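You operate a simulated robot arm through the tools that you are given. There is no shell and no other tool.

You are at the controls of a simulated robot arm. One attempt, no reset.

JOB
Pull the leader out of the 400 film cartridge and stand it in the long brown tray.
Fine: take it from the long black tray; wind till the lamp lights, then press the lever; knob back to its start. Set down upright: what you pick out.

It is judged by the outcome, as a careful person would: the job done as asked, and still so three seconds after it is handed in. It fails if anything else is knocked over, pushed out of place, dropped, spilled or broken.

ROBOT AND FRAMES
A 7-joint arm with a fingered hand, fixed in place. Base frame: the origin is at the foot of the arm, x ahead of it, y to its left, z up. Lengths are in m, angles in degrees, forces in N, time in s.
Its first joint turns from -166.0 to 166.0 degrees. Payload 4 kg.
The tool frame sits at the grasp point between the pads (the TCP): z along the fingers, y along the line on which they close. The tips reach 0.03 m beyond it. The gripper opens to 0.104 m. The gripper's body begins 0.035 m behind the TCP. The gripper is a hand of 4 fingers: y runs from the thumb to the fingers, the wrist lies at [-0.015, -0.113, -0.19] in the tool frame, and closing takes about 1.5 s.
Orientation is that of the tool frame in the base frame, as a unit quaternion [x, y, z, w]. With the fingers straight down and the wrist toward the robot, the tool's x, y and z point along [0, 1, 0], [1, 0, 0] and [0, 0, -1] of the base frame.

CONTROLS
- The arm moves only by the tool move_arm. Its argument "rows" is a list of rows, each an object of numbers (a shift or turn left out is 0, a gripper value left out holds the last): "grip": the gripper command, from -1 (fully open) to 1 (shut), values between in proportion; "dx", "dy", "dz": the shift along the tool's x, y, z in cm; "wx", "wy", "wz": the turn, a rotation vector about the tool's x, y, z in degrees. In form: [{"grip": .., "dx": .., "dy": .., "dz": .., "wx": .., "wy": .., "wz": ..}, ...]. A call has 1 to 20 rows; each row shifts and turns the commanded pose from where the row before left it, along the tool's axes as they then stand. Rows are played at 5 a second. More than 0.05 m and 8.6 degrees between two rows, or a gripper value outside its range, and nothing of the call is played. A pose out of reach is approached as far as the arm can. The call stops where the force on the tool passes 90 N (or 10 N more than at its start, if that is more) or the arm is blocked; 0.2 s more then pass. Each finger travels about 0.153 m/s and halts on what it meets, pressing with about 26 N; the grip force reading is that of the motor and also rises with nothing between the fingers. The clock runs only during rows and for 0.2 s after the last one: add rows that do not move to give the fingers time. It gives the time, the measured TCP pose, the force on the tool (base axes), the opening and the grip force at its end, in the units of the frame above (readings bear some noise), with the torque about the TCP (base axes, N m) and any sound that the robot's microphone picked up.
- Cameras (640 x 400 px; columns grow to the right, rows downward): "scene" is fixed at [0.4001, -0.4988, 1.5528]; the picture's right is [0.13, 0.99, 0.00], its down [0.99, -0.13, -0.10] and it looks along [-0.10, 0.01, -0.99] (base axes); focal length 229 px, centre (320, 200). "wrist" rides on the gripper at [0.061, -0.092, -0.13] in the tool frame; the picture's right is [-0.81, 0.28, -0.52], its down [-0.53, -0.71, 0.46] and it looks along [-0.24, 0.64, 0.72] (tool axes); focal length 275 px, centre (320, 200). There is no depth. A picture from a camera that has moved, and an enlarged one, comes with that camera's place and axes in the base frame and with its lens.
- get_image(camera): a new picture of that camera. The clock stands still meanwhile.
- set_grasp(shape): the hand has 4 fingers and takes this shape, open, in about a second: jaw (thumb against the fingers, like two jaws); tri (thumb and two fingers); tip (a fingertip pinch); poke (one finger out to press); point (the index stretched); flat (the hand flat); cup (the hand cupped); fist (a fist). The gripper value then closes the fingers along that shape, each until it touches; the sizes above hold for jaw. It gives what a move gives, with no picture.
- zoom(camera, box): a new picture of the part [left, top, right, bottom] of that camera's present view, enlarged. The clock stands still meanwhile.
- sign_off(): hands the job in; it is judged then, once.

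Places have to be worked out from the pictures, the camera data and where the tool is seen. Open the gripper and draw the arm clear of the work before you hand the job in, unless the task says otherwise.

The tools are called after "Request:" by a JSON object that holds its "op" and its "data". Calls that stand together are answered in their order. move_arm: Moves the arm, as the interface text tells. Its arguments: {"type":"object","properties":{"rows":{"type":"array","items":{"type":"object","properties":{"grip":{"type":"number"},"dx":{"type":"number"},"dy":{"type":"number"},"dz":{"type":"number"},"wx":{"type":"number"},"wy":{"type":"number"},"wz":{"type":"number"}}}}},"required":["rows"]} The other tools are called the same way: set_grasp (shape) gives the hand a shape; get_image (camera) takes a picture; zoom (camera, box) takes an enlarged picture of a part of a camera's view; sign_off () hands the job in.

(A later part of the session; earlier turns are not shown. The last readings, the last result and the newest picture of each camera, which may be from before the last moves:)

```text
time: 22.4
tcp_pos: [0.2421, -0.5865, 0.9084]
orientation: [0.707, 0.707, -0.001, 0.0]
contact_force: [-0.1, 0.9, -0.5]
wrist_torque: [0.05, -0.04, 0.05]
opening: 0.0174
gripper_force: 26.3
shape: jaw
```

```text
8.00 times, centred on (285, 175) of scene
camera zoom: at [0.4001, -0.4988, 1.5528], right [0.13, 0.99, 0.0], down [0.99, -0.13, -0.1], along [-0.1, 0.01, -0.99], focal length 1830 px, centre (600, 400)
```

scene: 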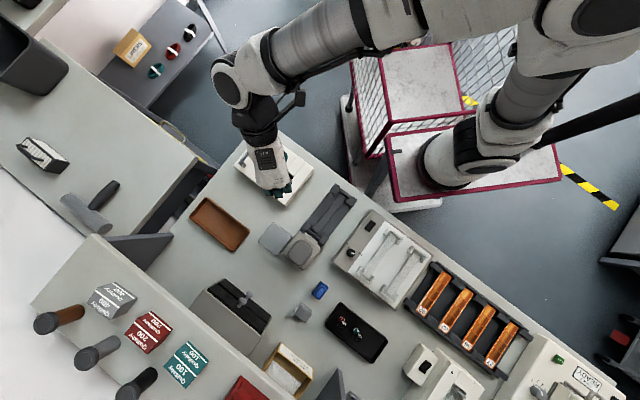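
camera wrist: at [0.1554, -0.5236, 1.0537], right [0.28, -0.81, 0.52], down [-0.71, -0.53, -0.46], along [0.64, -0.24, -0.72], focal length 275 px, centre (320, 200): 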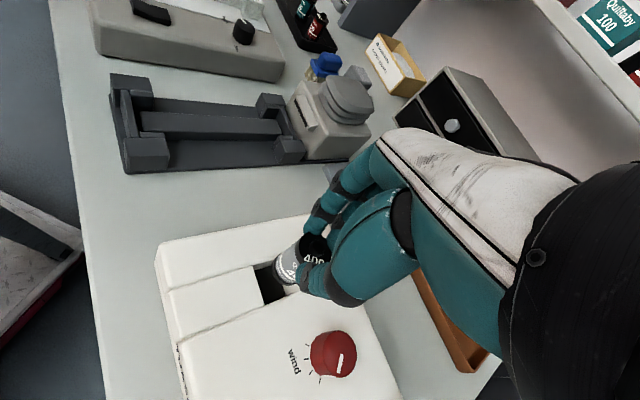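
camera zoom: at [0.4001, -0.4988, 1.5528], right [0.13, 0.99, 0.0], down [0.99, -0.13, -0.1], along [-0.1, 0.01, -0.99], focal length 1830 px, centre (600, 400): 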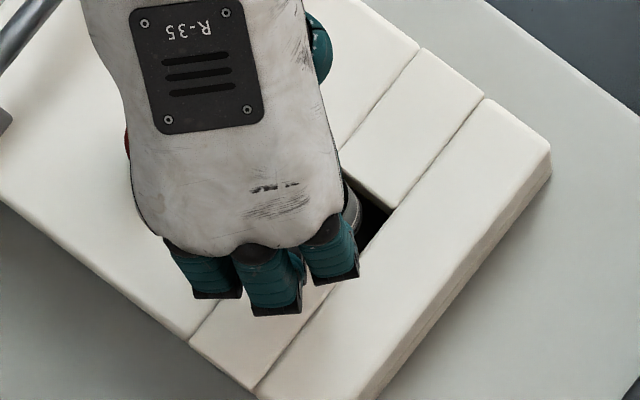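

Request:
{"op": "zoom", "data": {"camera": "wrist", "box": [270, 245, 330, 305]}}

```text
6.67 times, centred on (300, 275) of wrist
camera zoom: at [0.1502, -0.5252, 1.0402], right [0.28, -0.81, 0.52], down [-0.71, -0.53, -0.46], along [0.64, -0.24, -0.72], focal length 1835 px, centre (453, -300)
```

zoom: 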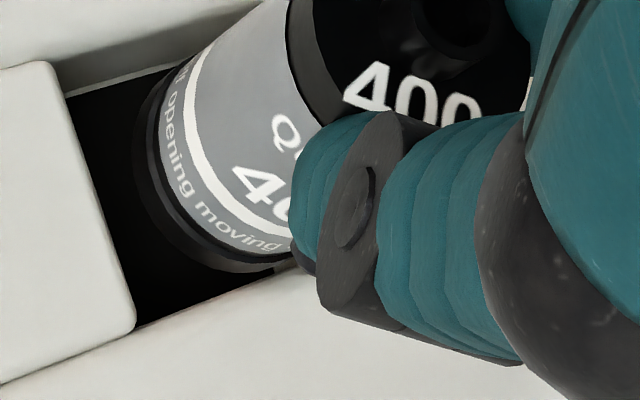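

The cartridge base is still above the rim and slightly toward the left of the well opening. I nudge +1.4 mm in x and +0.7 mm in y, go down 7 mm and look again.

Request:
{"op": "move_arm", "data": {"rows": [{"dy": 0.14, "dx": 0.07}, {"dz": 0.4}, {"dz": 0.3}, {"dx": 0}, {"dx": 0}]}}

Request:
{"op": "zoom", "data": {"camera": "wrist", "box": [260, 240, 330, 310]}}

Request:
{"op": "zoom", "data": {"camera": "scene", "box": [260, 150, 310, 200]}}

```text
time: 23.6
tcp_pos: [0.2417, -0.5845, 0.9014]
orientation: [0.707, 0.707, 0.0, 0.0]
contact_force: [-0.2, 0.8, -0.4]
wrist_torque: [-0.04, 0.0, 0.01]
opening: 0.0175
gripper_force: 25.9
shape: jaw
```

```text
5.71 times, centred on (295, 275) of wrist
camera zoom: at [0.1503, -0.5242, 1.0327], right [0.28, -0.81, 0.52], down [-0.71, -0.53, -0.46], along [0.64, -0.24, -0.72], focal length 1573 px, centre (463, -229)
```

zoom: 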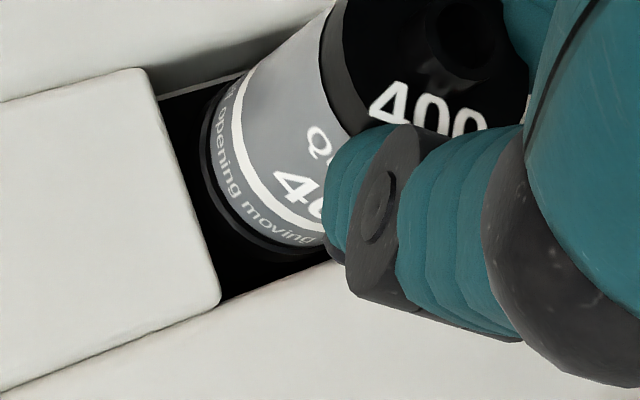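

```text
8.00 times, centred on (285, 175) of scene
camera zoom: at [0.4001, -0.4988, 1.5528], right [0.13, 0.99, 0.0], down [0.99, -0.13, -0.1], along [-0.1, 0.01, -0.99], focal length 1830 px, centre (600, 400)
```

zoom: 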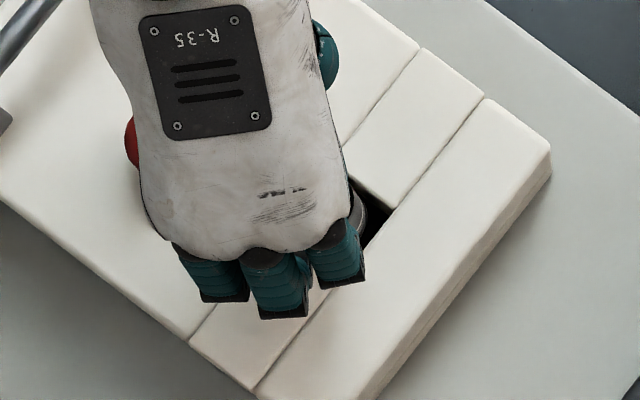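

Height gap is only ~5 mm now; from the rim lines the cartridge should go about 1.6 mm further in +x. I apply it without lowering and re-check before entering the well.

Request:
{"op": "move_arm", "data": {"rows": [{"dy": 0.18, "dx": -0.05}, {"dx": 0}, {"dx": 0}, {"dx": 0}]}}

Request:
{"op": "zoom", "data": {"camera": "wrist", "box": [260, 240, 330, 310]}}

```text
time: 24.6
tcp_pos: [0.2438, -0.5867, 0.9009]
orientation: [0.707, 0.707, 0.0, 0.0]
contact_force: [0.2, -0.3, 0.9]
wrist_torque: [0.04, -0.03, 0.0]
opening: 0.0172
gripper_force: 25.6
shape: jaw
```

```text
5.71 times, centred on (295, 275) of wrist
camera zoom: at [0.152, -0.525, 1.033], right [0.28, -0.81, 0.52], down [-0.71, -0.53, -0.46], along [0.64, -0.24, -0.72], focal length 1573 px, centre (463, -229)
```

zoom: 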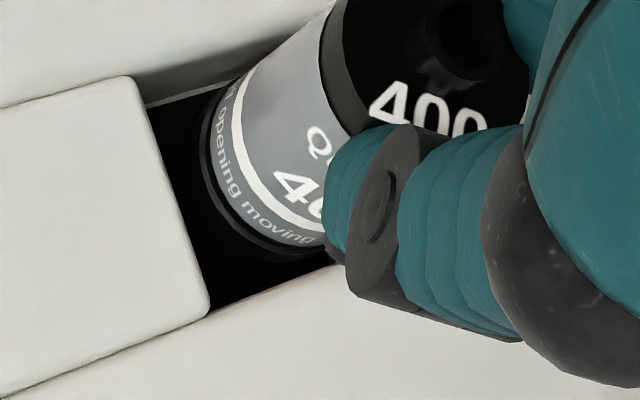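

Clearances now look even, about 2.3 mm on the visible sides. I lower slowly in small steps, watching the force.

Request:
{"op": "move_arm", "data": {"rows": [{"dz": 0.2}, {"dz": 0.2}, {"dz": 0.2}, {"dz": 0.2}, {"dx": 0}]}}

Request:
{"op": "zoom", "data": {"camera": "wrist", "box": [260, 240, 330, 310]}}

```text
time: 25.8
tcp_pos: [0.2447, -0.5854, 0.8929]
orientation: [0.707, 0.707, 0.001, 0.001]
contact_force: [0.2, -0.4, -0.5]
wrist_torque: [-0.02, 0.05, 0.02]
opening: 0.0172
gripper_force: 25.6
shape: jaw
```

```text
5.71 times, centred on (295, 275) of wrist
camera zoom: at [0.1532, -0.5245, 1.0255], right [0.28, -0.81, 0.52], down [-0.71, -0.53, -0.46], along [0.64, -0.24, -0.72], focal length 1573 px, centre (463, -229)
```

zoom: 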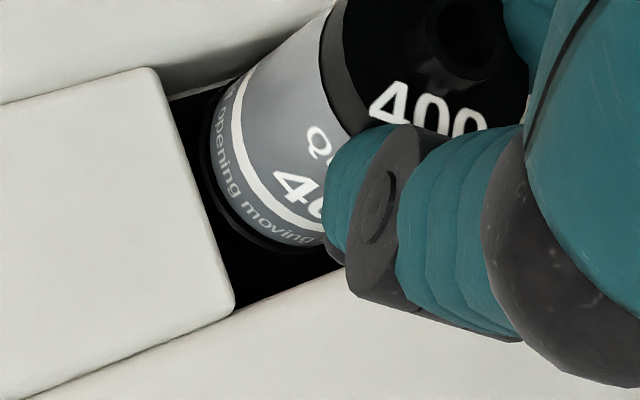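

No contact force and the base is at rim level. A small correction of about -0.8 mm in y, then continue down in fine steps.

Request:
{"op": "move_arm", "data": {"rows": [{"dx": -0.07, "dy": -0.03}, {"dz": 0.2}, {"dz": 0.2}, {"dz": 0.2}, {"dx": 0}]}}

Request:
{"op": "zoom", "data": {"camera": "wrist", "box": [260, 240, 330, 310]}}

```text
time: 27.0
tcp_pos: [0.2443, -0.5861, 0.8881]
orientation: [0.707, 0.707, 0.0, 0.0]
contact_force: [-0.4, 0.3, 0.1]
wrist_torque: [0.02, 0.03, 0.01]
opening: 0.017
gripper_force: 26.1
shape: jaw
```

```text
5.71 times, centred on (295, 275) of wrist
camera zoom: at [0.1522, -0.5256, 1.0198], right [0.27, -0.81, 0.52], down [-0.71, -0.53, -0.46], along [0.64, -0.24, -0.72], focal length 1573 px, centre (463, -229)
```

zoom: 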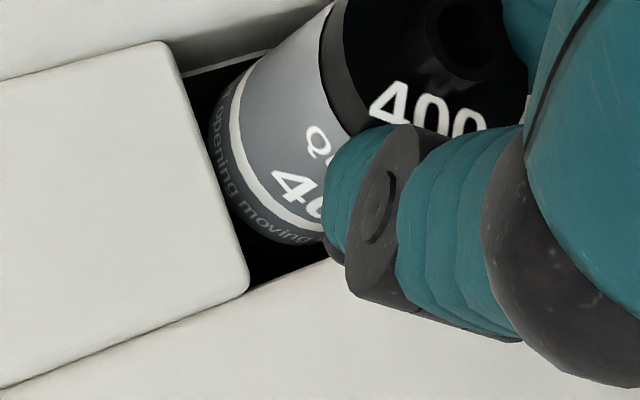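

The base has entered the well with no contact force. I continue downwards.

Request:
{"op": "move_arm", "data": {"rows": [{"dz": 0.2}, {"dz": 0.2}, {"dz": 0.2}, {"dz": 0.2}, {"dx": 0}]}}

Request:
{"op": "zoom", "data": {"camera": "wrist", "box": [260, 240, 330, 310]}}

```text
time: 28.2
tcp_pos: [0.2438, -0.5865, 0.8812]
orientation: [0.707, 0.707, 0.0, 0.0]
contact_force: [-4.5, 3.4, 27.4]
wrist_torque: [0.08, -0.01, 0.05]
opening: 0.0189
gripper_force: 25.2
shape: jaw
```

```text
5.71 times, centred on (295, 275) of wrist
camera zoom: at [0.152, -0.5255, 1.0122], right [0.27, -0.81, 0.52], down [-0.71, -0.53, -0.45], along [0.65, -0.25, -0.72], focal length 1573 px, centre (463, -229)
```

zoom: 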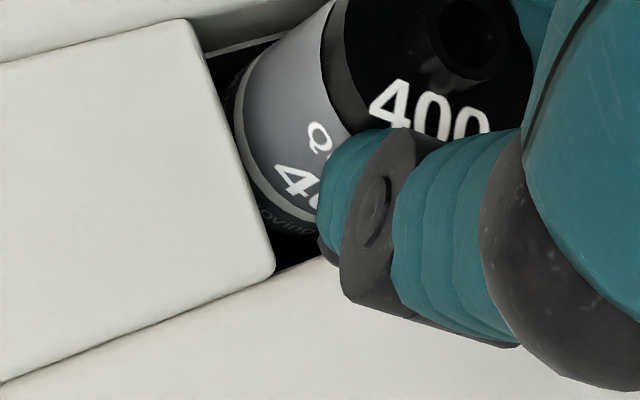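

Contact of about 27 N has appeared at roughly 16 mm depth. I stop and look at what is touching.

Request:
{"op": "get_image", "data": {"camera": "wrist"}}

Request:
{"op": "zoom", "data": {"camera": "wrist", "box": [250, 170, 400, 320]}}

Request:
{"op": "zoom", "data": {"camera": "scene", "box": [250, 140, 310, 200]}}

```text
taken
camera wrist: at [0.152, -0.5255, 1.0122], right [0.27, -0.81, 0.52], down [-0.71, -0.53, -0.45], along [0.65, -0.25, -0.72], focal length 275 px, centre (320, 200)
```

wrist: 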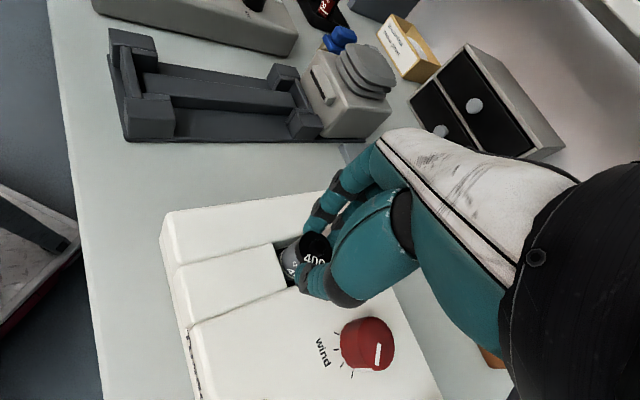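

```text
2.67 times, centred on (325, 245) of wrist
camera zoom: at [0.152, -0.5255, 1.0122], right [0.27, -0.81, 0.52], down [-0.71, -0.53, -0.45], along [0.65, -0.25, -0.72], focal length 734 px, centre (307, 80)
```

zoom: 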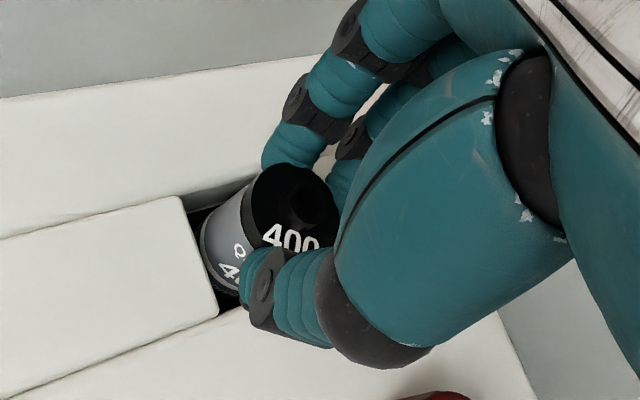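

```text
6.67 times, centred on (280, 170) of scene
camera zoom: at [0.4001, -0.4988, 1.5528], right [0.13, 0.99, 0.0], down [0.99, -0.13, -0.1], along [-0.1, 0.01, -0.99], focal length 1525 px, centre (587, 400)
```

zoom: 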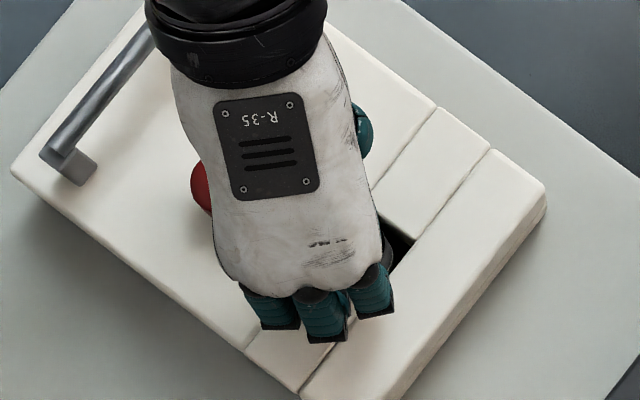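

Most of the lower half of the cartridge is already down in the well, so this is likely the floor. I ease up 2 mm to unload and read the force again.

Request:
{"op": "move_arm", "data": {"rows": [{"dz": -0.1}, {"dz": -0.1}, {"dx": 0}, {"dx": 0}]}}

Request:
{"op": "zoom", "data": {"camera": "wrist", "box": [260, 220, 340, 300]}}

```text
time: 29.2
tcp_pos: [0.2444, -0.5869, 0.8825]
orientation: [0.707, 0.707, 0.0, 0.0]
contact_force: [0.0, 0.5, 7.5]
wrist_torque: [-0.01, -0.06, 0.01]
opening: 0.0183
gripper_force: 26.1
shape: jaw
```

```text
5.00 times, centred on (300, 260) of wrist
camera zoom: at [0.1519, -0.5255, 1.0134], right [0.28, -0.81, 0.52], down [-0.71, -0.53, -0.46], along [0.64, -0.24, -0.72], focal length 1376 px, centre (420, -100)
```

zoom: 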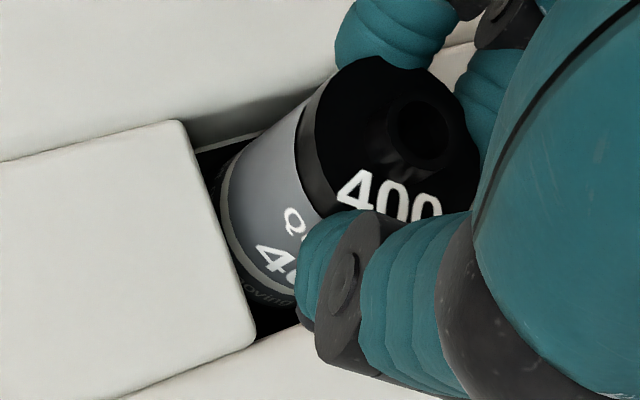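

Force dropped to 7 N after rising 2 mm, so it rests on something solid inside the well. I open the hand gently and see whether it stays upright.

Request:
{"op": "move_arm", "data": {"rows": [{"grip": 0.7}, {"grip": 0.5}, {"grip": 0.35}, {"grip": 0.2}, {"grip": 0.1}, {"grip": 0.0}, {"grip": -0.1}, {"grip": -0.1}]}}

Request:
{"op": "zoom", "data": {"camera": "wrist", "box": [240, 200, 360, 320]}}

```text
time: 31.0
tcp_pos: [0.2432, -0.5865, 0.8809]
orientation: [0.708, 0.707, 0.0, 0.0]
contact_force: [0.0, 0.0, -0.5]
wrist_torque: [0.0, -0.02, -0.03]
opening: 0.0568
gripper_force: 0.2
shape: jaw
```

```text
3.33 times, centred on (300, 260) of wrist
camera zoom: at [0.1518, -0.5257, 1.0135], right [0.28, -0.81, 0.52], down [-0.71, -0.53, -0.46], along [0.64, -0.24, -0.72], focal length 918 px, centre (387, 0)
```

zoom: 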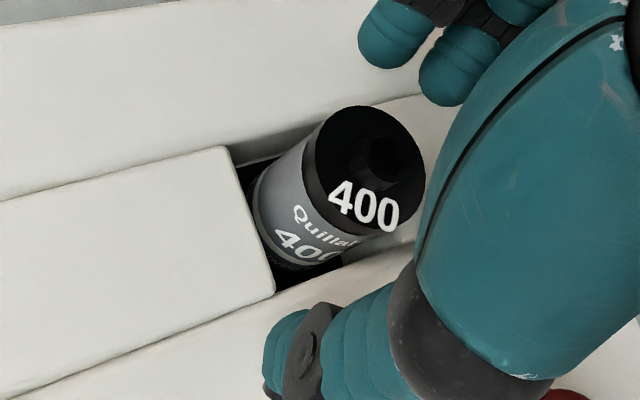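

The cartridge stands free in the well. I raise the hand and look at it from above to make sure it is seated and upright.

Request:
{"op": "move_arm", "data": {"rows": [{"dz": -1.0}, {"dz": -2.0}, {"dz": -2.5}, {"dz": -2.5}, {"dz": -2.0, "dy": -1.5}, {"dy": -2.5}, {"dx": 0}]}}

Request:
{"op": "get_image", "data": {"camera": "wrist"}}

Request:
{"op": "zoom", "data": {"camera": "wrist", "box": [200, 200, 320, 300]}}

Request:
{"op": "zoom", "data": {"camera": "scene", "box": [250, 140, 310, 200]}}

```text
time: 32.6
tcp_pos: [0.2032, -0.587, 0.9806]
orientation: [0.707, 0.708, 0.0, -0.001]
contact_force: [0.1, 0.2, 0.2]
wrist_torque: [0.02, 0.0, -0.02]
opening: 0.0568
gripper_force: 0.1
shape: jaw
```

```text
taken
camera wrist: at [0.1108, -0.5252, 1.1129], right [0.28, -0.81, 0.52], down [-0.71, -0.53, -0.46], along [0.64, -0.24, -0.72], focal length 275 px, centre (320, 200)
```

wrist: 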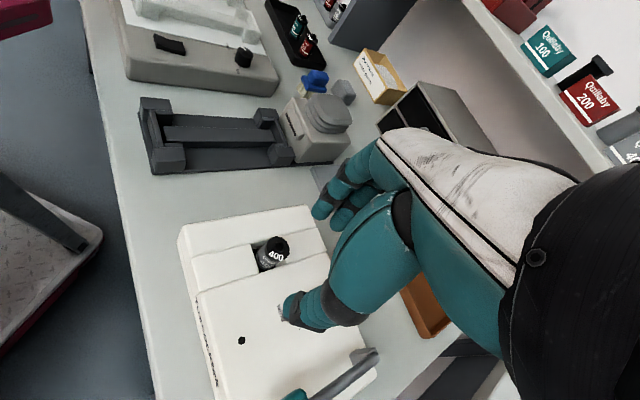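

```text
4.00 times, centred on (260, 250) of wrist
camera zoom: at [0.1108, -0.5252, 1.1129], right [0.28, -0.81, 0.52], down [-0.71, -0.53, -0.46], along [0.64, -0.24, -0.72], focal length 1101 px, centre (560, 0)
```

zoom: 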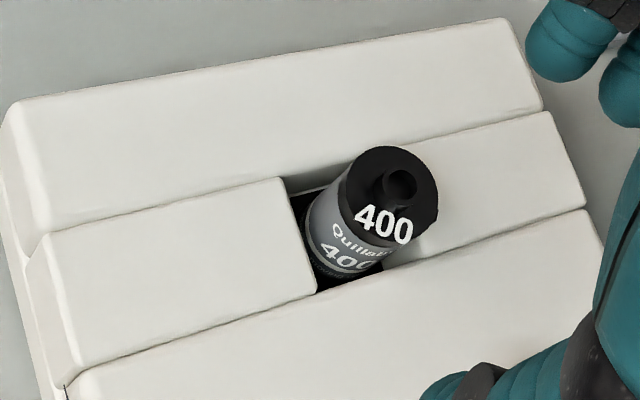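

```text
6.67 times, centred on (280, 170) of scene
camera zoom: at [0.4001, -0.4988, 1.5528], right [0.13, 0.99, 0.0], down [0.99, -0.13, -0.1], along [-0.1, 0.01, -0.99], focal length 1525 px, centre (587, 400)
```

zoom: 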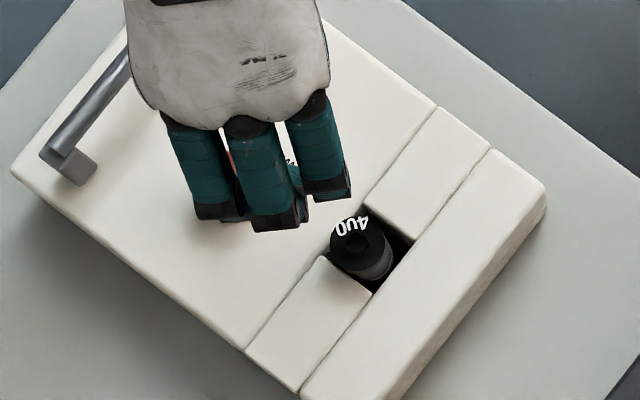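

The 400 sits upright in the well with about half of it standing proud. Next is the knob: I move sideways so the wrist camera sees it unobstructed.

Request:
{"op": "move_arm", "data": {"rows": [{"dx": -2.2, "dy": -0.6}, {"dx": -2.2, "dy": -0.6}, {"dx": -2.2, "dy": -0.6}, {"dx": -2.2, "dy": -0.6}, {"dx": 0}]}}

Request:
{"op": "get_image", "data": {"camera": "wrist"}}

Request:
{"op": "zoom", "data": {"camera": "wrist", "box": [190, 180, 310, 300]}}

Request:
{"op": "zoom", "data": {"camera": "scene", "box": [220, 120, 320, 220]}}

```text
time: 33.8
tcp_pos: [0.1778, -0.6747, 0.9818]
orientation: [0.707, 0.707, 0.0, 0.0]
contact_force: [-0.3, 0.0, 0.1]
wrist_torque: [0.03, -0.01, 0.02]
opening: 0.057
gripper_force: 0.1
shape: jaw
```

```text
taken
camera wrist: at [0.087, -0.6135, 1.1131], right [0.27, -0.81, 0.52], down [-0.71, -0.53, -0.46], along [0.64, -0.24, -0.72], focal length 275 px, centre (320, 200)
```

wrist: 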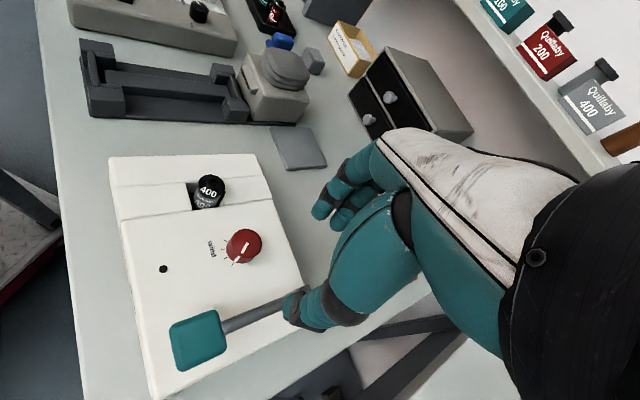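

```text
3.33 times, centred on (250, 240) of wrist
camera zoom: at [0.087, -0.6135, 1.1131], right [0.27, -0.81, 0.52], down [-0.71, -0.53, -0.46], along [0.64, -0.24, -0.72], focal length 918 px, centre (553, 67)
```

zoom: 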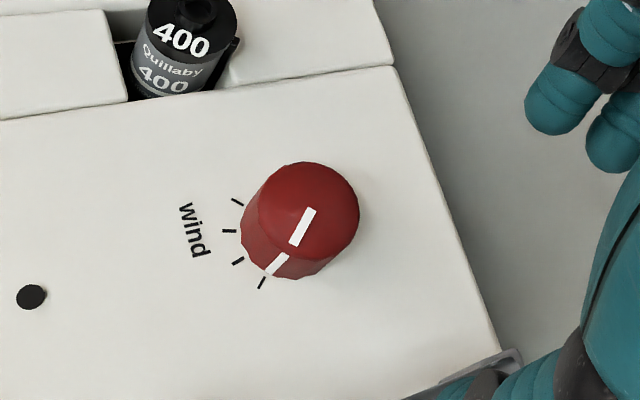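

```text
4.00 times, centred on (270, 170) of scene
camera zoom: at [0.4001, -0.4988, 1.5528], right [0.13, 0.99, 0.0], down [0.99, -0.13, -0.1], along [-0.1, 0.01, -0.99], focal length 915 px, centre (520, 320)
```

zoom: 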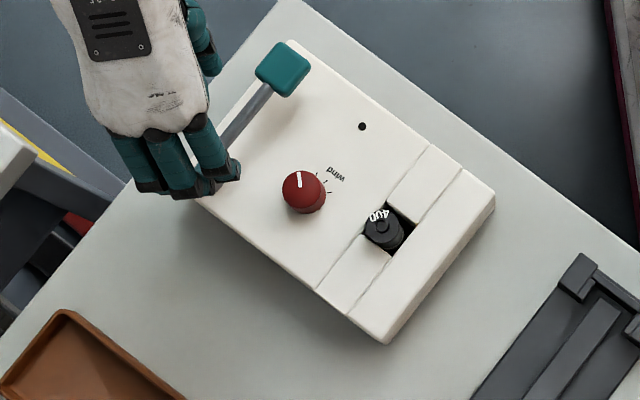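

Ticks are at headings 180°, 150°, 120° and 90° around the knob centre (0.2095, -0.6435), top at z≈0.861, with the pointer on the first. I'll turn the tool 30° counter-clockwise first so a 90° clockwise wind fits in one grip, narrow the hand to about 45 mm, and move above the knob.

Request:
{"op": "move_arm", "data": {"rows": [{"wz": -7.5, "grip": 0.135}, {"wz": -7.5}, {"wz": -7.5}, {"wz": -7.5}, {"dx": 0.58, "dy": 2.15}, {"dx": 0.57, "dy": 2.15}, {"dz": 2.5}, {"dz": 2.5}, {"dx": 0}]}}

Request:
{"op": "get_image", "data": {"camera": "wrist"}}

Request:
{"op": "zoom", "data": {"camera": "wrist", "box": [210, 210, 350, 350]}}

Request:
{"op": "zoom", "data": {"camera": "scene", "box": [220, 120, 320, 220]}}

```text
time: 35.8
tcp_pos: [0.2133, -0.6436, 0.9346]
orientation: [0.5, 0.866, -0.001, -0.001]
contact_force: [1.0, -0.1, -0.5]
wrist_torque: [0.0, -0.02, 0.0]
opening: 0.0455
gripper_force: 0.1
shape: jaw
```

```text
taken
camera wrist: at [0.1023, -0.6352, 1.0653], right [0.64, -0.56, 0.52], down [-0.35, -0.82, -0.46], along [0.68, 0.11, -0.72], focal length 275 px, centre (320, 200)
```

wrist: 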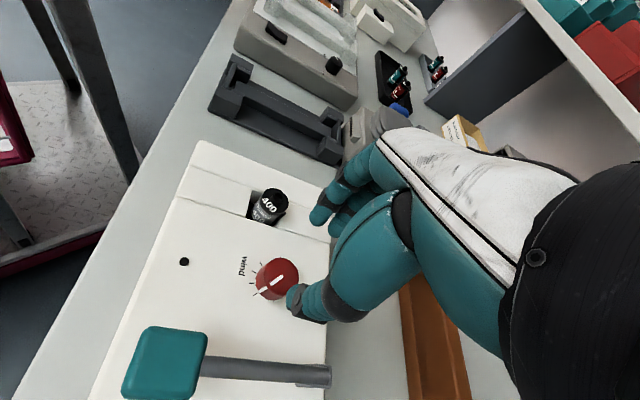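

```text
2.86 times, centred on (280, 280) of wrist
camera zoom: at [0.1023, -0.6352, 1.0653], right [0.64, -0.56, 0.52], down [-0.35, -0.82, -0.46], along [0.68, 0.11, -0.72], focal length 786 px, centre (434, -29)
```

zoom: 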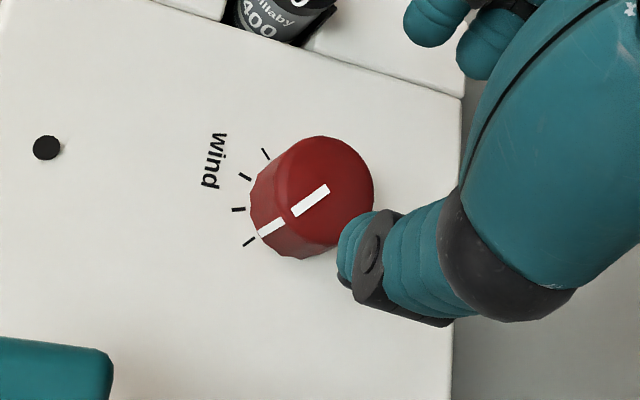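

```text
4.00 times, centred on (270, 170) of scene
camera zoom: at [0.4001, -0.4988, 1.5528], right [0.13, 0.99, 0.0], down [0.99, -0.13, -0.1], along [-0.1, 0.01, -0.99], focal length 915 px, centre (520, 320)
```

zoom: 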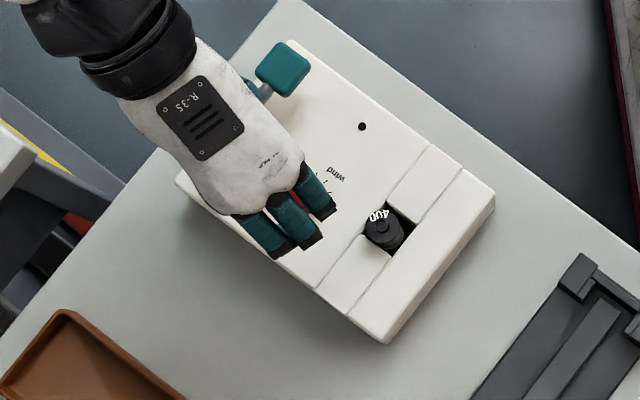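

The tool is over the knob, the nearest fingertip is about 2 cm from the cartridge, and the lamp is visible in both views. I correct 2.4 mm along the closing line and lower so the fingers straddle the knob.

Request:
{"op": "move_arm", "data": {"rows": [{"dy": -0.24, "dz": 0.5}, {"dz": 1.5}, {"dz": 1.5}, {"dz": 1.2}, {"dz": 0.6}, {"dx": 0}]}}

Request:
{"op": "zoom", "data": {"camera": "wrist", "box": [210, 190, 370, 330]}}

Request:
{"op": "zoom", "data": {"camera": "scene", "box": [240, 140, 310, 210]}}

```text
time: 37.2
tcp_pos: [0.2099, -0.6452, 0.8795]
orientation: [0.5, 0.866, 0.0, 0.001]
contact_force: [-0.3, 0.0, 0.0]
wrist_torque: [0.01, 0.0, -0.03]
opening: 0.045
gripper_force: 0.0
shape: jaw
```

```text
2.86 times, centred on (290, 260) of wrist
camera zoom: at [0.0987, -0.6373, 1.0107], right [0.64, -0.56, 0.52], down [-0.35, -0.82, -0.46], along [0.68, 0.11, -0.72], focal length 786 px, centre (406, 29)
```

zoom: 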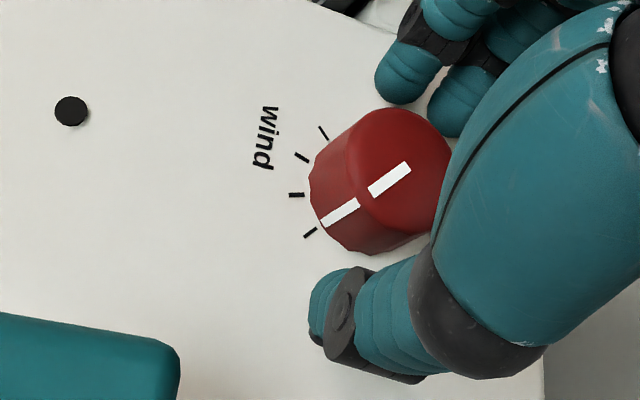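

```text
5.71 times, centred on (275, 175) of scene
camera zoom: at [0.4001, -0.4988, 1.5528], right [0.13, 0.99, 0.0], down [0.99, -0.13, -0.1], along [-0.1, 0.01, -0.99], focal length 1307 px, centre (577, 343)
```

zoom: 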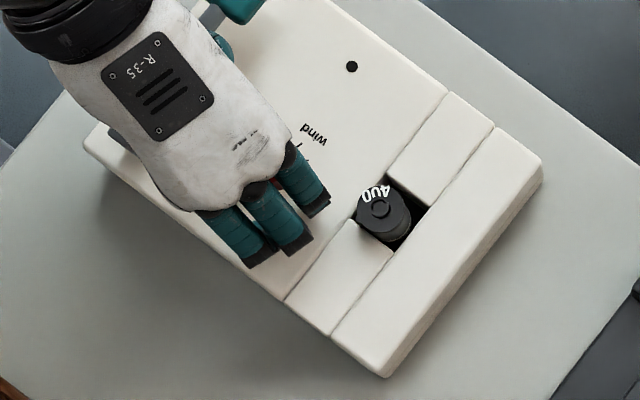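

Request:
{"op": "zoom", "data": {"camera": "wrist", "box": [280, 215, 350, 285]}}

```text
5.71 times, centred on (315, 250) of wrist
camera zoom: at [0.0987, -0.6373, 1.0107], right [0.64, -0.56, 0.52], down [-0.35, -0.82, -0.46], along [0.68, 0.11, -0.72], focal length 1573 px, centre (349, -86)
```

zoom: 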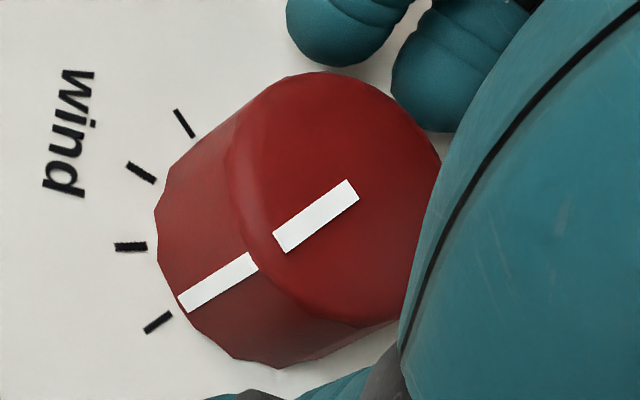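

The knob sits centred within about 1 mm. I close the hand on it.

Request:
{"op": "move_arm", "data": {"rows": [{"grip": 0.3}, {"grip": 0.45}, {"grip": 0.6}, {"grip": 0.8}, {"grip": 1}, {"grip": 1}, {"grip": 1}, {"grip": 1}]}}

Request:
{"op": "zoom", "data": {"camera": "wrist", "box": [210, 190, 370, 330]}}

```text
time: 39.0
tcp_pos: [0.2096, -0.6452, 0.8795]
orientation: [0.5, 0.866, 0.0, -0.001]
contact_force: [-3.2, -2.6, -2.0]
wrist_torque: [-0.02, 0.03, 0.02]
opening: 0.0208
gripper_force: 26.2
shape: jaw
```

```text
2.86 times, centred on (290, 260) of wrist
camera zoom: at [0.0985, -0.6374, 1.0108], right [0.64, -0.56, 0.52], down [-0.35, -0.82, -0.46], along [0.68, 0.11, -0.72], focal length 786 px, centre (406, 29)
```

zoom: 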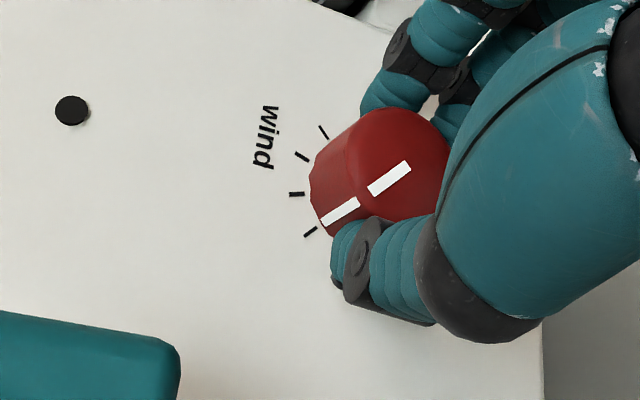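

The knob is gripped. I wind clockwise 15° and check that it follows and whether the lamp changes.

Request:
{"op": "move_arm", "data": {"rows": [{"wz": 3}, {"wz": 3}, {"wz": 3}, {"wz": 3}, {"wz": 3}, {"wz": 0}]}}

Request:
{"op": "zoom", "data": {"camera": "wrist", "box": [210, 190, 370, 330]}}

Request:
{"op": "zoom", "data": {"camera": "scene", "box": [240, 140, 310, 210]}}

```text
time: 40.4
tcp_pos: [0.2098, -0.6439, 0.8789]
orientation: [0.609, 0.793, -0.001, -0.001]
contact_force: [-6.9, -0.2, 0.0]
wrist_torque: [0.01, 0.14, 0.02]
opening: 0.0206
gripper_force: 26.4
shape: jaw
```

```text
2.86 times, centred on (290, 260) of wrist
camera zoom: at [0.1042, -0.609, 1.0107], right [0.47, -0.71, 0.52], down [-0.55, -0.7, -0.46], along [0.69, -0.07, -0.72], focal length 786 px, centre (406, 29)
```

zoom: 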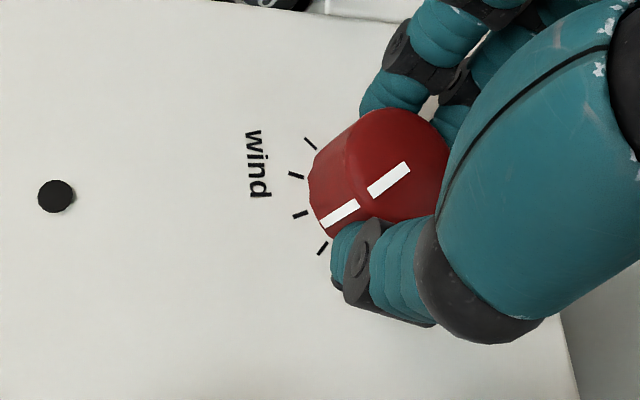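

```text
5.71 times, centred on (275, 175) of scene
camera zoom: at [0.4001, -0.4988, 1.5528], right [0.13, 0.99, 0.0], down [0.99, -0.13, -0.1], along [-0.1, 0.01, -0.99], focal length 1307 px, centre (577, 343)
```

zoom: 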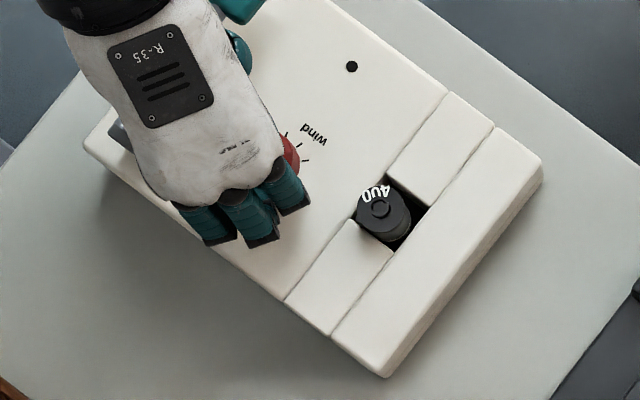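

The knob follows the hand (pointer now between the first and second ticks) and the lamp is still dark. I continue another 15°.

Request:
{"op": "move_arm", "data": {"rows": [{"wz": 3}, {"wz": 3}, {"wz": 3}, {"wz": 3}, {"wz": 3}, {"wz": 0}]}}

Request:
{"op": "zoom", "data": {"camera": "wrist", "box": [210, 190, 370, 330]}}

Request:
{"op": "zoom", "data": {"camera": "scene", "box": [240, 140, 310, 210]}}

```text
time: 41.8
tcp_pos: [0.2082, -0.644, 0.8795]
orientation: [0.708, 0.706, 0.0, 0.0]
contact_force: [-10.4, 0.4, -3.0]
wrist_torque: [0.0, 0.18, 0.03]
opening: 0.0202
gripper_force: 26.4
shape: jaw
```

```text
2.86 times, centred on (290, 260) of wrist
camera zoom: at [0.117, -0.583, 1.0109], right [0.27, -0.81, 0.52], down [-0.71, -0.53, -0.46], along [0.64, -0.24, -0.72], focal length 786 px, centre (406, 29)
```

zoom: 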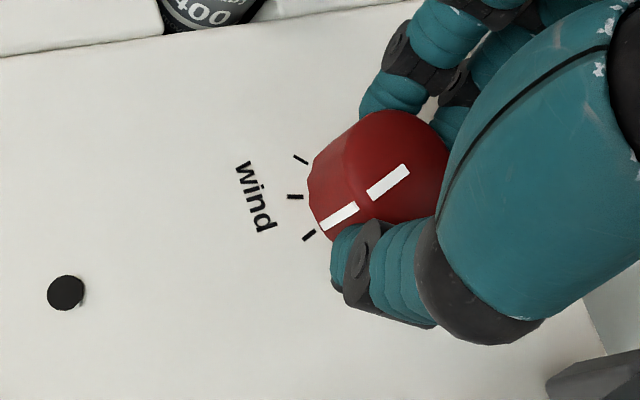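

```text
5.71 times, centred on (275, 175) of scene
camera zoom: at [0.4001, -0.4988, 1.5528], right [0.13, 0.99, 0.0], down [0.99, -0.13, -0.1], along [-0.1, 0.01, -0.99], focal length 1307 px, centre (577, 343)
```

zoom: 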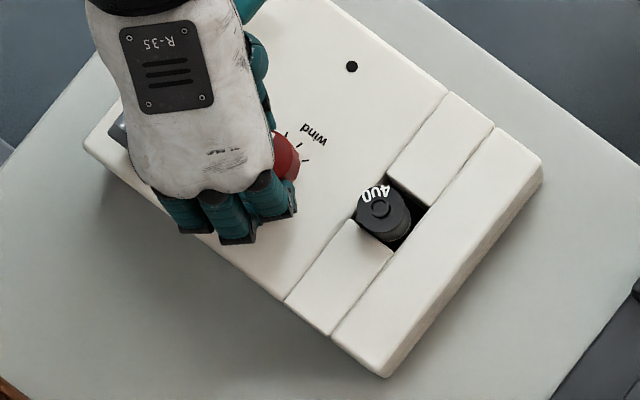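

Pointer is at the second tick, lamp dark. A side force of 10 N in -x shows the hand is about 1 mm too far in +x, so I correct that and continue winding 15°.

Request:
{"op": "move_arm", "data": {"rows": [{"dy": -0.1, "wz": 3}, {"wz": 3}, {"wz": 3}, {"wz": 3}, {"wz": 3}, {"wz": 0}]}}

Request:
{"op": "zoom", "data": {"camera": "wrist", "box": [210, 190, 370, 330]}}

Request:
{"op": "zoom", "data": {"camera": "scene", "box": [240, 140, 310, 210]}}

```text
time: 43.2
tcp_pos: [0.2083, -0.6443, 0.8787]
orientation: [0.793, 0.609, 0.0, 0.0]
contact_force: [-6.4, 4.2, 7.4]
wrist_torque: [0.1, 0.15, 0.05]
opening: 0.0204
gripper_force: 25.9
shape: jaw
```

```text
2.86 times, centred on (290, 260) of wrist
camera zoom: at [0.1354, -0.5615, 1.0103], right [0.06, -0.85, 0.52], down [-0.83, -0.33, -0.46], along [0.56, -0.4, -0.72], focal length 786 px, centre (406, 29)
```

zoom: 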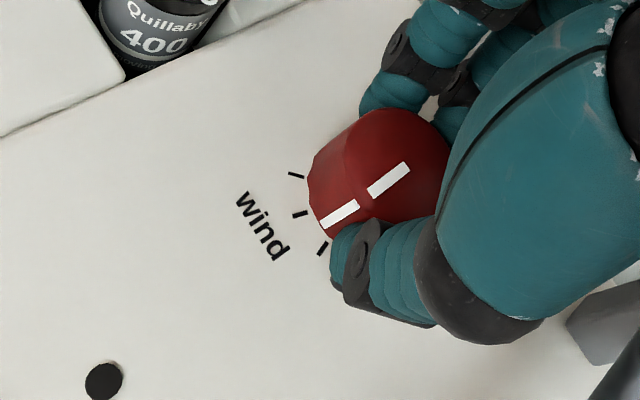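

```text
5.71 times, centred on (275, 175) of scene
camera zoom: at [0.4001, -0.4988, 1.5528], right [0.13, 0.99, 0.0], down [0.99, -0.13, -0.1], along [-0.1, 0.01, -0.99], focal length 1307 px, centre (577, 343)
```

zoom: 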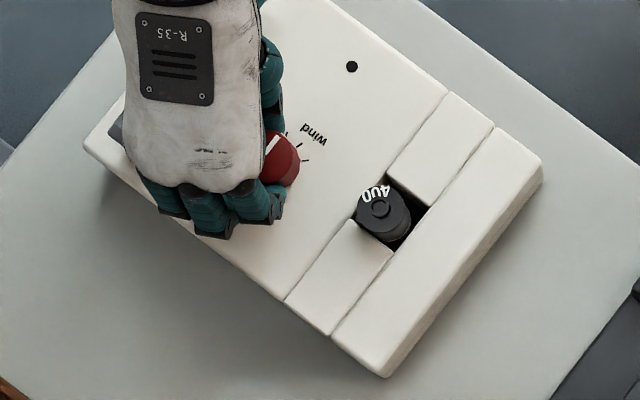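

At about 45° the lamp is still dark; I continue 15° toward the third tick.

Request:
{"op": "move_arm", "data": {"rows": [{"dy": -0.05, "wz": 3}, {"wz": 3}, {"wz": 3}, {"wz": 3}, {"wz": 3}, {"wz": 0}]}}

Request:
{"op": "zoom", "data": {"camera": "wrist", "box": [210, 190, 370, 400]}}

Request:
{"op": "zoom", "data": {"camera": "scene", "box": [240, 140, 310, 210]}}

```text
time: 44.6
tcp_pos: [0.2071, -0.6435, 0.8788]
orientation: [0.866, 0.5, 0.0, 0.001]
contact_force: [-3.5, 3.2, 3.4]
wrist_torque: [0.1, 0.08, 0.03]
opening: 0.0202
gripper_force: 26.3
shape: jaw
```

```text
1.90 times, centred on (290, 295) of wrist
camera zoom: at [0.1589, -0.5453, 1.0105], right [-0.17, -0.84, 0.52], down [-0.88, -0.1, -0.46], along [0.44, -0.53, -0.72], focal length 524 px, centre (377, 19)
```

zoom: 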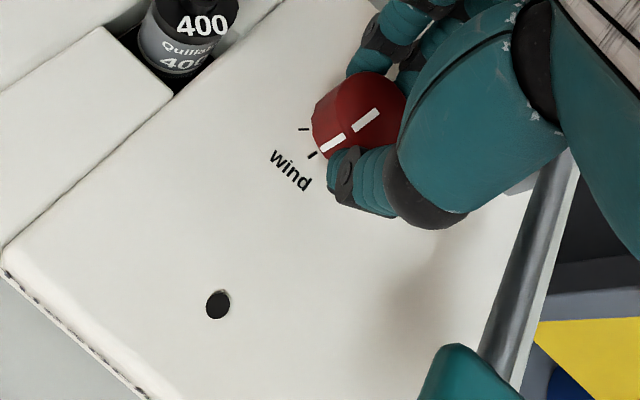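

```text
5.71 times, centred on (275, 175) of scene
camera zoom: at [0.4001, -0.4988, 1.5528], right [0.13, 0.99, 0.0], down [0.99, -0.13, -0.1], along [-0.1, 0.01, -0.99], focal length 1307 px, centre (577, 343)
```

zoom: 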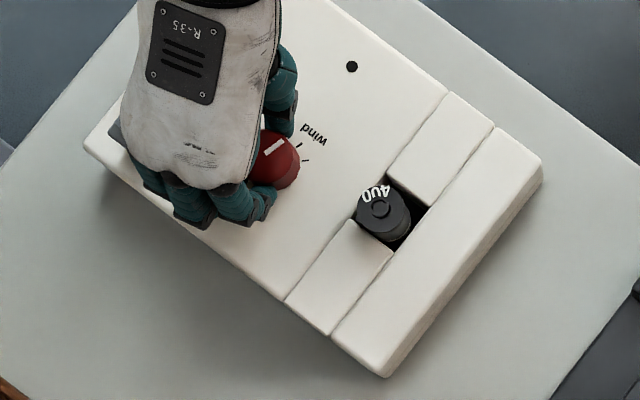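

Pointer is at the third tick and the lamp is still dark and clearly visible. I continue in steps of about 10°.

Request:
{"op": "move_arm", "data": {"rows": [{"wz": 2.5}, {"wz": 2.5}, {"wz": 2.5}, {"wz": 2.5}, {"wz": 0}]}}

Request:
{"op": "zoom", "data": {"camera": "wrist", "box": [210, 190, 370, 400]}}

Request:
{"op": "zoom", "data": {"camera": "scene", "box": [240, 140, 310, 210]}}

```text
time: 45.8
tcp_pos: [0.2064, -0.6446, 0.8786]
orientation: [0.906, 0.422, 0.0, 0.0]
contact_force: [-4.7, 4.8, 4.1]
wrist_torque: [0.11, 0.07, -0.02]
opening: 0.0202
gripper_force: 25.8
shape: jaw
```

```text
1.90 times, centred on (290, 295) of wrist
camera zoom: at [0.1767, -0.5382, 1.0104], right [-0.31, -0.8, 0.52], down [-0.89, 0.05, -0.46], along [0.34, -0.6, -0.72], focal length 524 px, centre (377, 19)
```

zoom: 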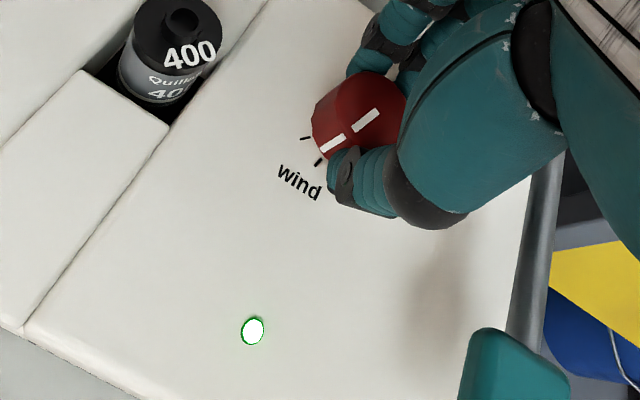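

```text
5.71 times, centred on (275, 175) of scene
camera zoom: at [0.4001, -0.4988, 1.5528], right [0.13, 0.99, 0.0], down [0.99, -0.13, -0.1], along [-0.1, 0.01, -0.99], focal length 1307 px, centre (577, 343)
```

zoom: 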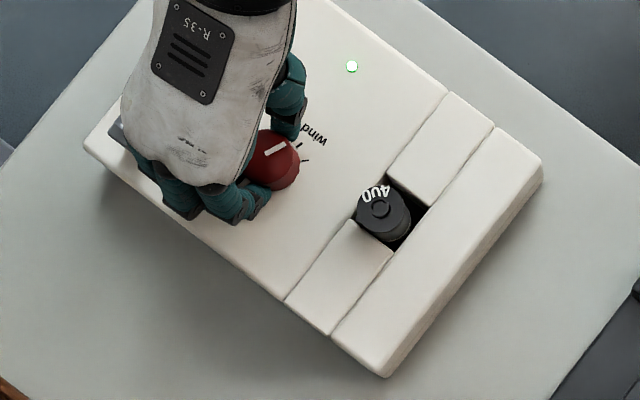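

The lamp has lit green at about 70° of wind. I stop and release the knob gently, then check that the lamp stays lit.

Request:
{"op": "move_arm", "data": {"rows": [{"grip": 0.6}, {"grip": 0.4}, {"grip": 0.25}, {"grip": 0.1}, {"grip": 0.0}, {"grip": 0.0}]}}

Request:
{"op": "zoom", "data": {"camera": "scene", "box": [240, 140, 310, 210]}}

Request:
{"op": "zoom", "data": {"camera": "wrist", "box": [210, 190, 370, 400]}}

```text
time: 47.2
tcp_pos: [0.2092, -0.6447, 0.8785]
orientation: [0.907, 0.422, 0.0, 0.0]
contact_force: [0.3, 0.0, 0.5]
wrist_torque: [-0.01, 0.02, 0.0]
opening: 0.0515
gripper_force: 0.1
shape: jaw
```

```text
5.71 times, centred on (275, 175) of scene
camera zoom: at [0.4001, -0.4988, 1.5528], right [0.13, 0.99, 0.0], down [0.99, -0.13, -0.1], along [-0.1, 0.01, -0.99], focal length 1307 px, centre (577, 343)
```

zoom: 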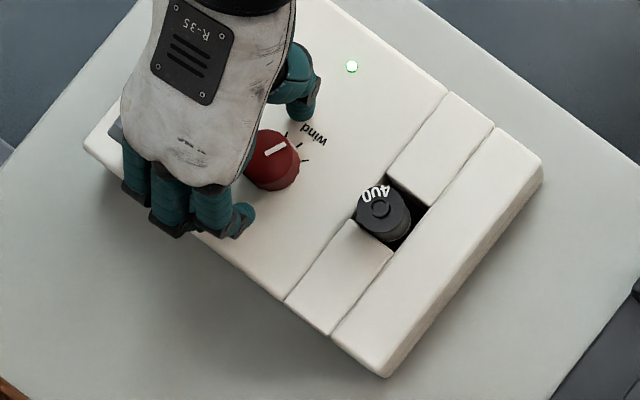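

```text
1.90 times, centred on (290, 295) of wrist
camera zoom: at [0.1769, -0.5385, 1.0103], right [-0.31, -0.8, 0.52], down [-0.89, 0.05, -0.46], along [0.34, -0.6, -0.72], focal length 524 px, centre (377, 19)
```

zoom: 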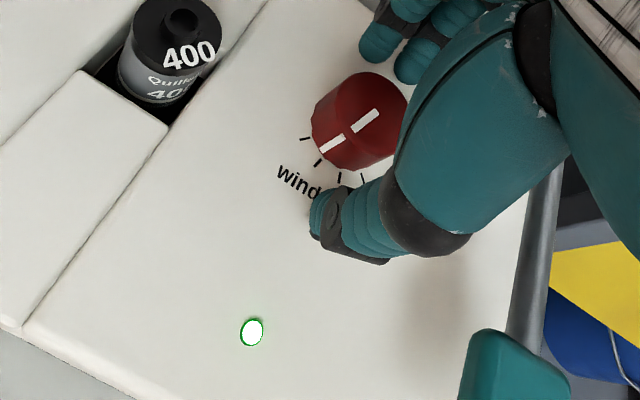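

The lamp stays lit. I lift clear, turn the tool back to its default heading, close the fingers and move over the lever handle near (0.119, -0.643), staying well above it.

Request:
{"op": "move_arm", "data": {"rows": [{"dz": -1.5}, {"dz": -2.5}, {"dz": -2.5}, {"dz": -2.0}, {"wz": -6.67}, {"wz": -6.67}, {"wz": -6.67}, {"wz": -6.67}, {"wz": -6.66}, {"wz": -6.66}, {"dy": -3.0, "dx": 0.1, "grip": 0.5}, {"dy": -3.0, "grip": 1}, {"dy": -3.0}, {"dx": 0}, {"dx": 0}, {"dx": 0}]}}

Request:
{"op": "get_image", "data": {"camera": "wrist"}}

Request:
{"op": "zoom", "data": {"camera": "scene", "box": [220, 110, 320, 210]}}

```text
time: 50.6
tcp_pos: [0.1189, -0.6427, 0.9654]
orientation: [0.707, 0.707, -0.001, 0.0]
contact_force: [-0.4, 0.4, -0.2]
wrist_torque: [0.0, -0.02, 0.01]
opening: 0.0
gripper_force: 26.0
shape: jaw
```

```text
taken
camera wrist: at [0.0258, -0.581, 1.0972], right [0.28, -0.81, 0.52], down [-0.71, -0.53, -0.46], along [0.64, -0.24, -0.72], focal length 275 px, centre (320, 200)
```

wrist: 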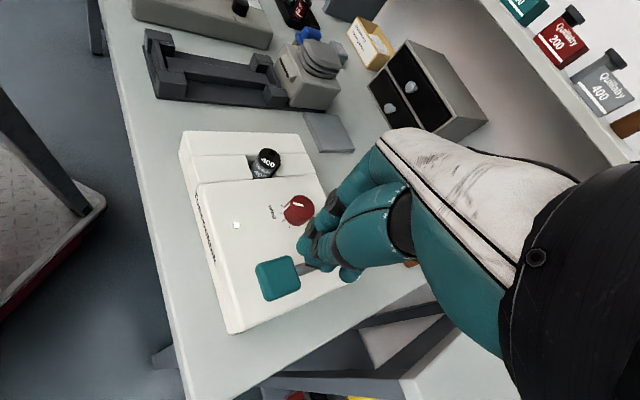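

```text
4.00 times, centred on (270, 160) of scene
camera zoom: at [0.4001, -0.4988, 1.5528], right [0.13, 0.99, 0.0], down [0.99, -0.13, -0.1], along [-0.1, 0.01, -0.99], focal length 915 px, centre (520, 360)
```

zoom: 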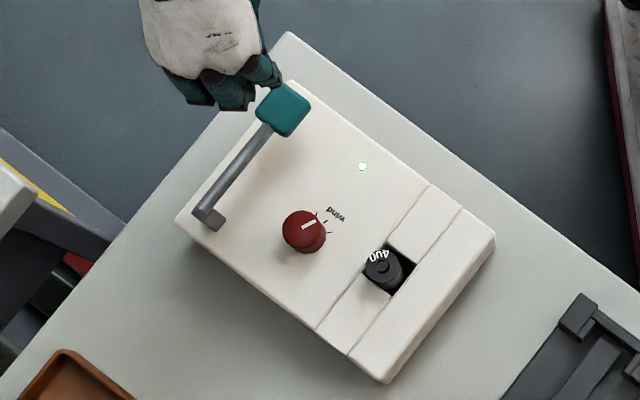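

Request:
{"op": "zoom", "data": {"camera": "wrist", "box": [240, 190, 400, 330]}}

Request:
{"op": "zoom", "data": {"camera": "scene", "box": [240, 100, 310, 170]}}

```text
2.86 times, centred on (320, 260) of wrist
camera zoom: at [0.0258, -0.581, 1.0972], right [0.28, -0.81, 0.52], down [-0.71, -0.53, -0.46], along [0.64, -0.24, -0.72], focal length 786 px, centre (320, 29)
```

zoom: 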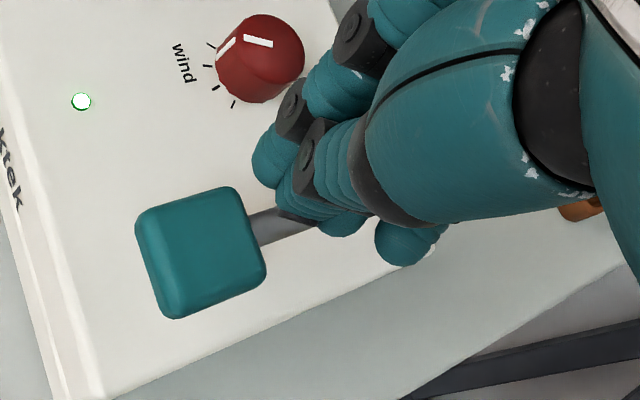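

```text
5.71 times, centred on (275, 135) of scene
camera zoom: at [0.4001, -0.4988, 1.5528], right [0.13, 0.99, 0.0], down [0.99, -0.13, -0.1], along [-0.1, 0.01, -0.99], focal length 1307 px, centre (577, 571)
```

zoom: 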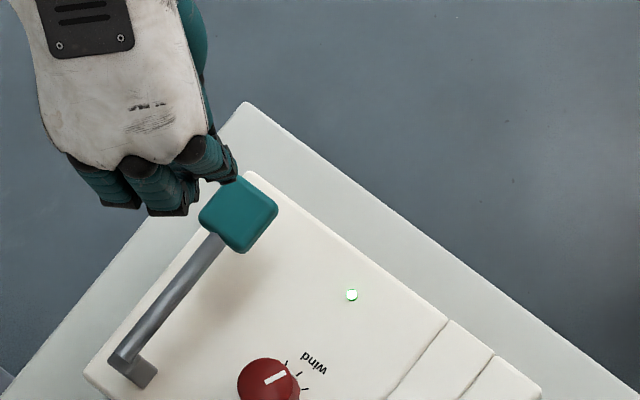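

The closed fingertips are over the handle (34 mm wide, top near z 0.879). I lower to just above it and then press in small steps.

Request:
{"op": "move_arm", "data": {"rows": [{"dz": 1.5}, {"dz": 1.5}, {"dz": 1.0}, {"dz": 0.5}, {"dz": 0.4}, {"dx": 0}]}}

Request:
{"op": "zoom", "data": {"camera": "wrist", "box": [240, 190, 400, 330]}}

Request:
{"op": "zoom", "data": {"camera": "scene", "box": [240, 100, 310, 170]}}

```text
time: 52.0
tcp_pos: [0.1173, -0.6435, 0.9146]
orientation: [0.707, 0.707, 0.001, 0.0]
contact_force: [-0.8, 0.6, 1.0]
wrist_torque: [0.01, 0.0, 0.0]
opening: 0.0
gripper_force: 25.9
shape: jaw
```

```text
2.86 times, centred on (320, 260) of wrist
camera zoom: at [0.0257, -0.5808, 1.0471], right [0.28, -0.81, 0.52], down [-0.71, -0.53, -0.46], along [0.64, -0.24, -0.72], focal length 786 px, centre (320, 29)
```

zoom: 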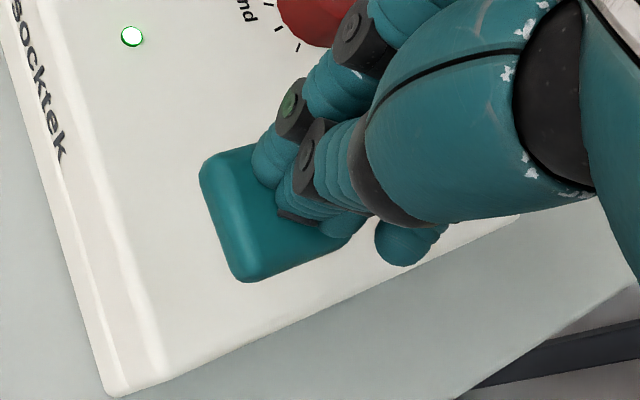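

```text
5.71 times, centred on (275, 135) of scene
camera zoom: at [0.4001, -0.4988, 1.5528], right [0.13, 0.99, 0.0], down [0.99, -0.13, -0.1], along [-0.1, 0.01, -0.99], focal length 1307 px, centre (577, 571)
```

zoom: 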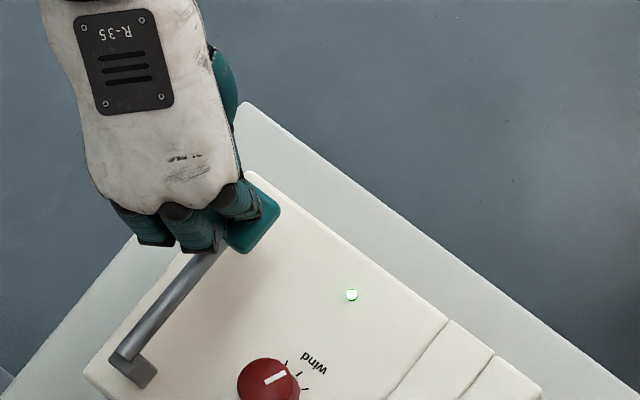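

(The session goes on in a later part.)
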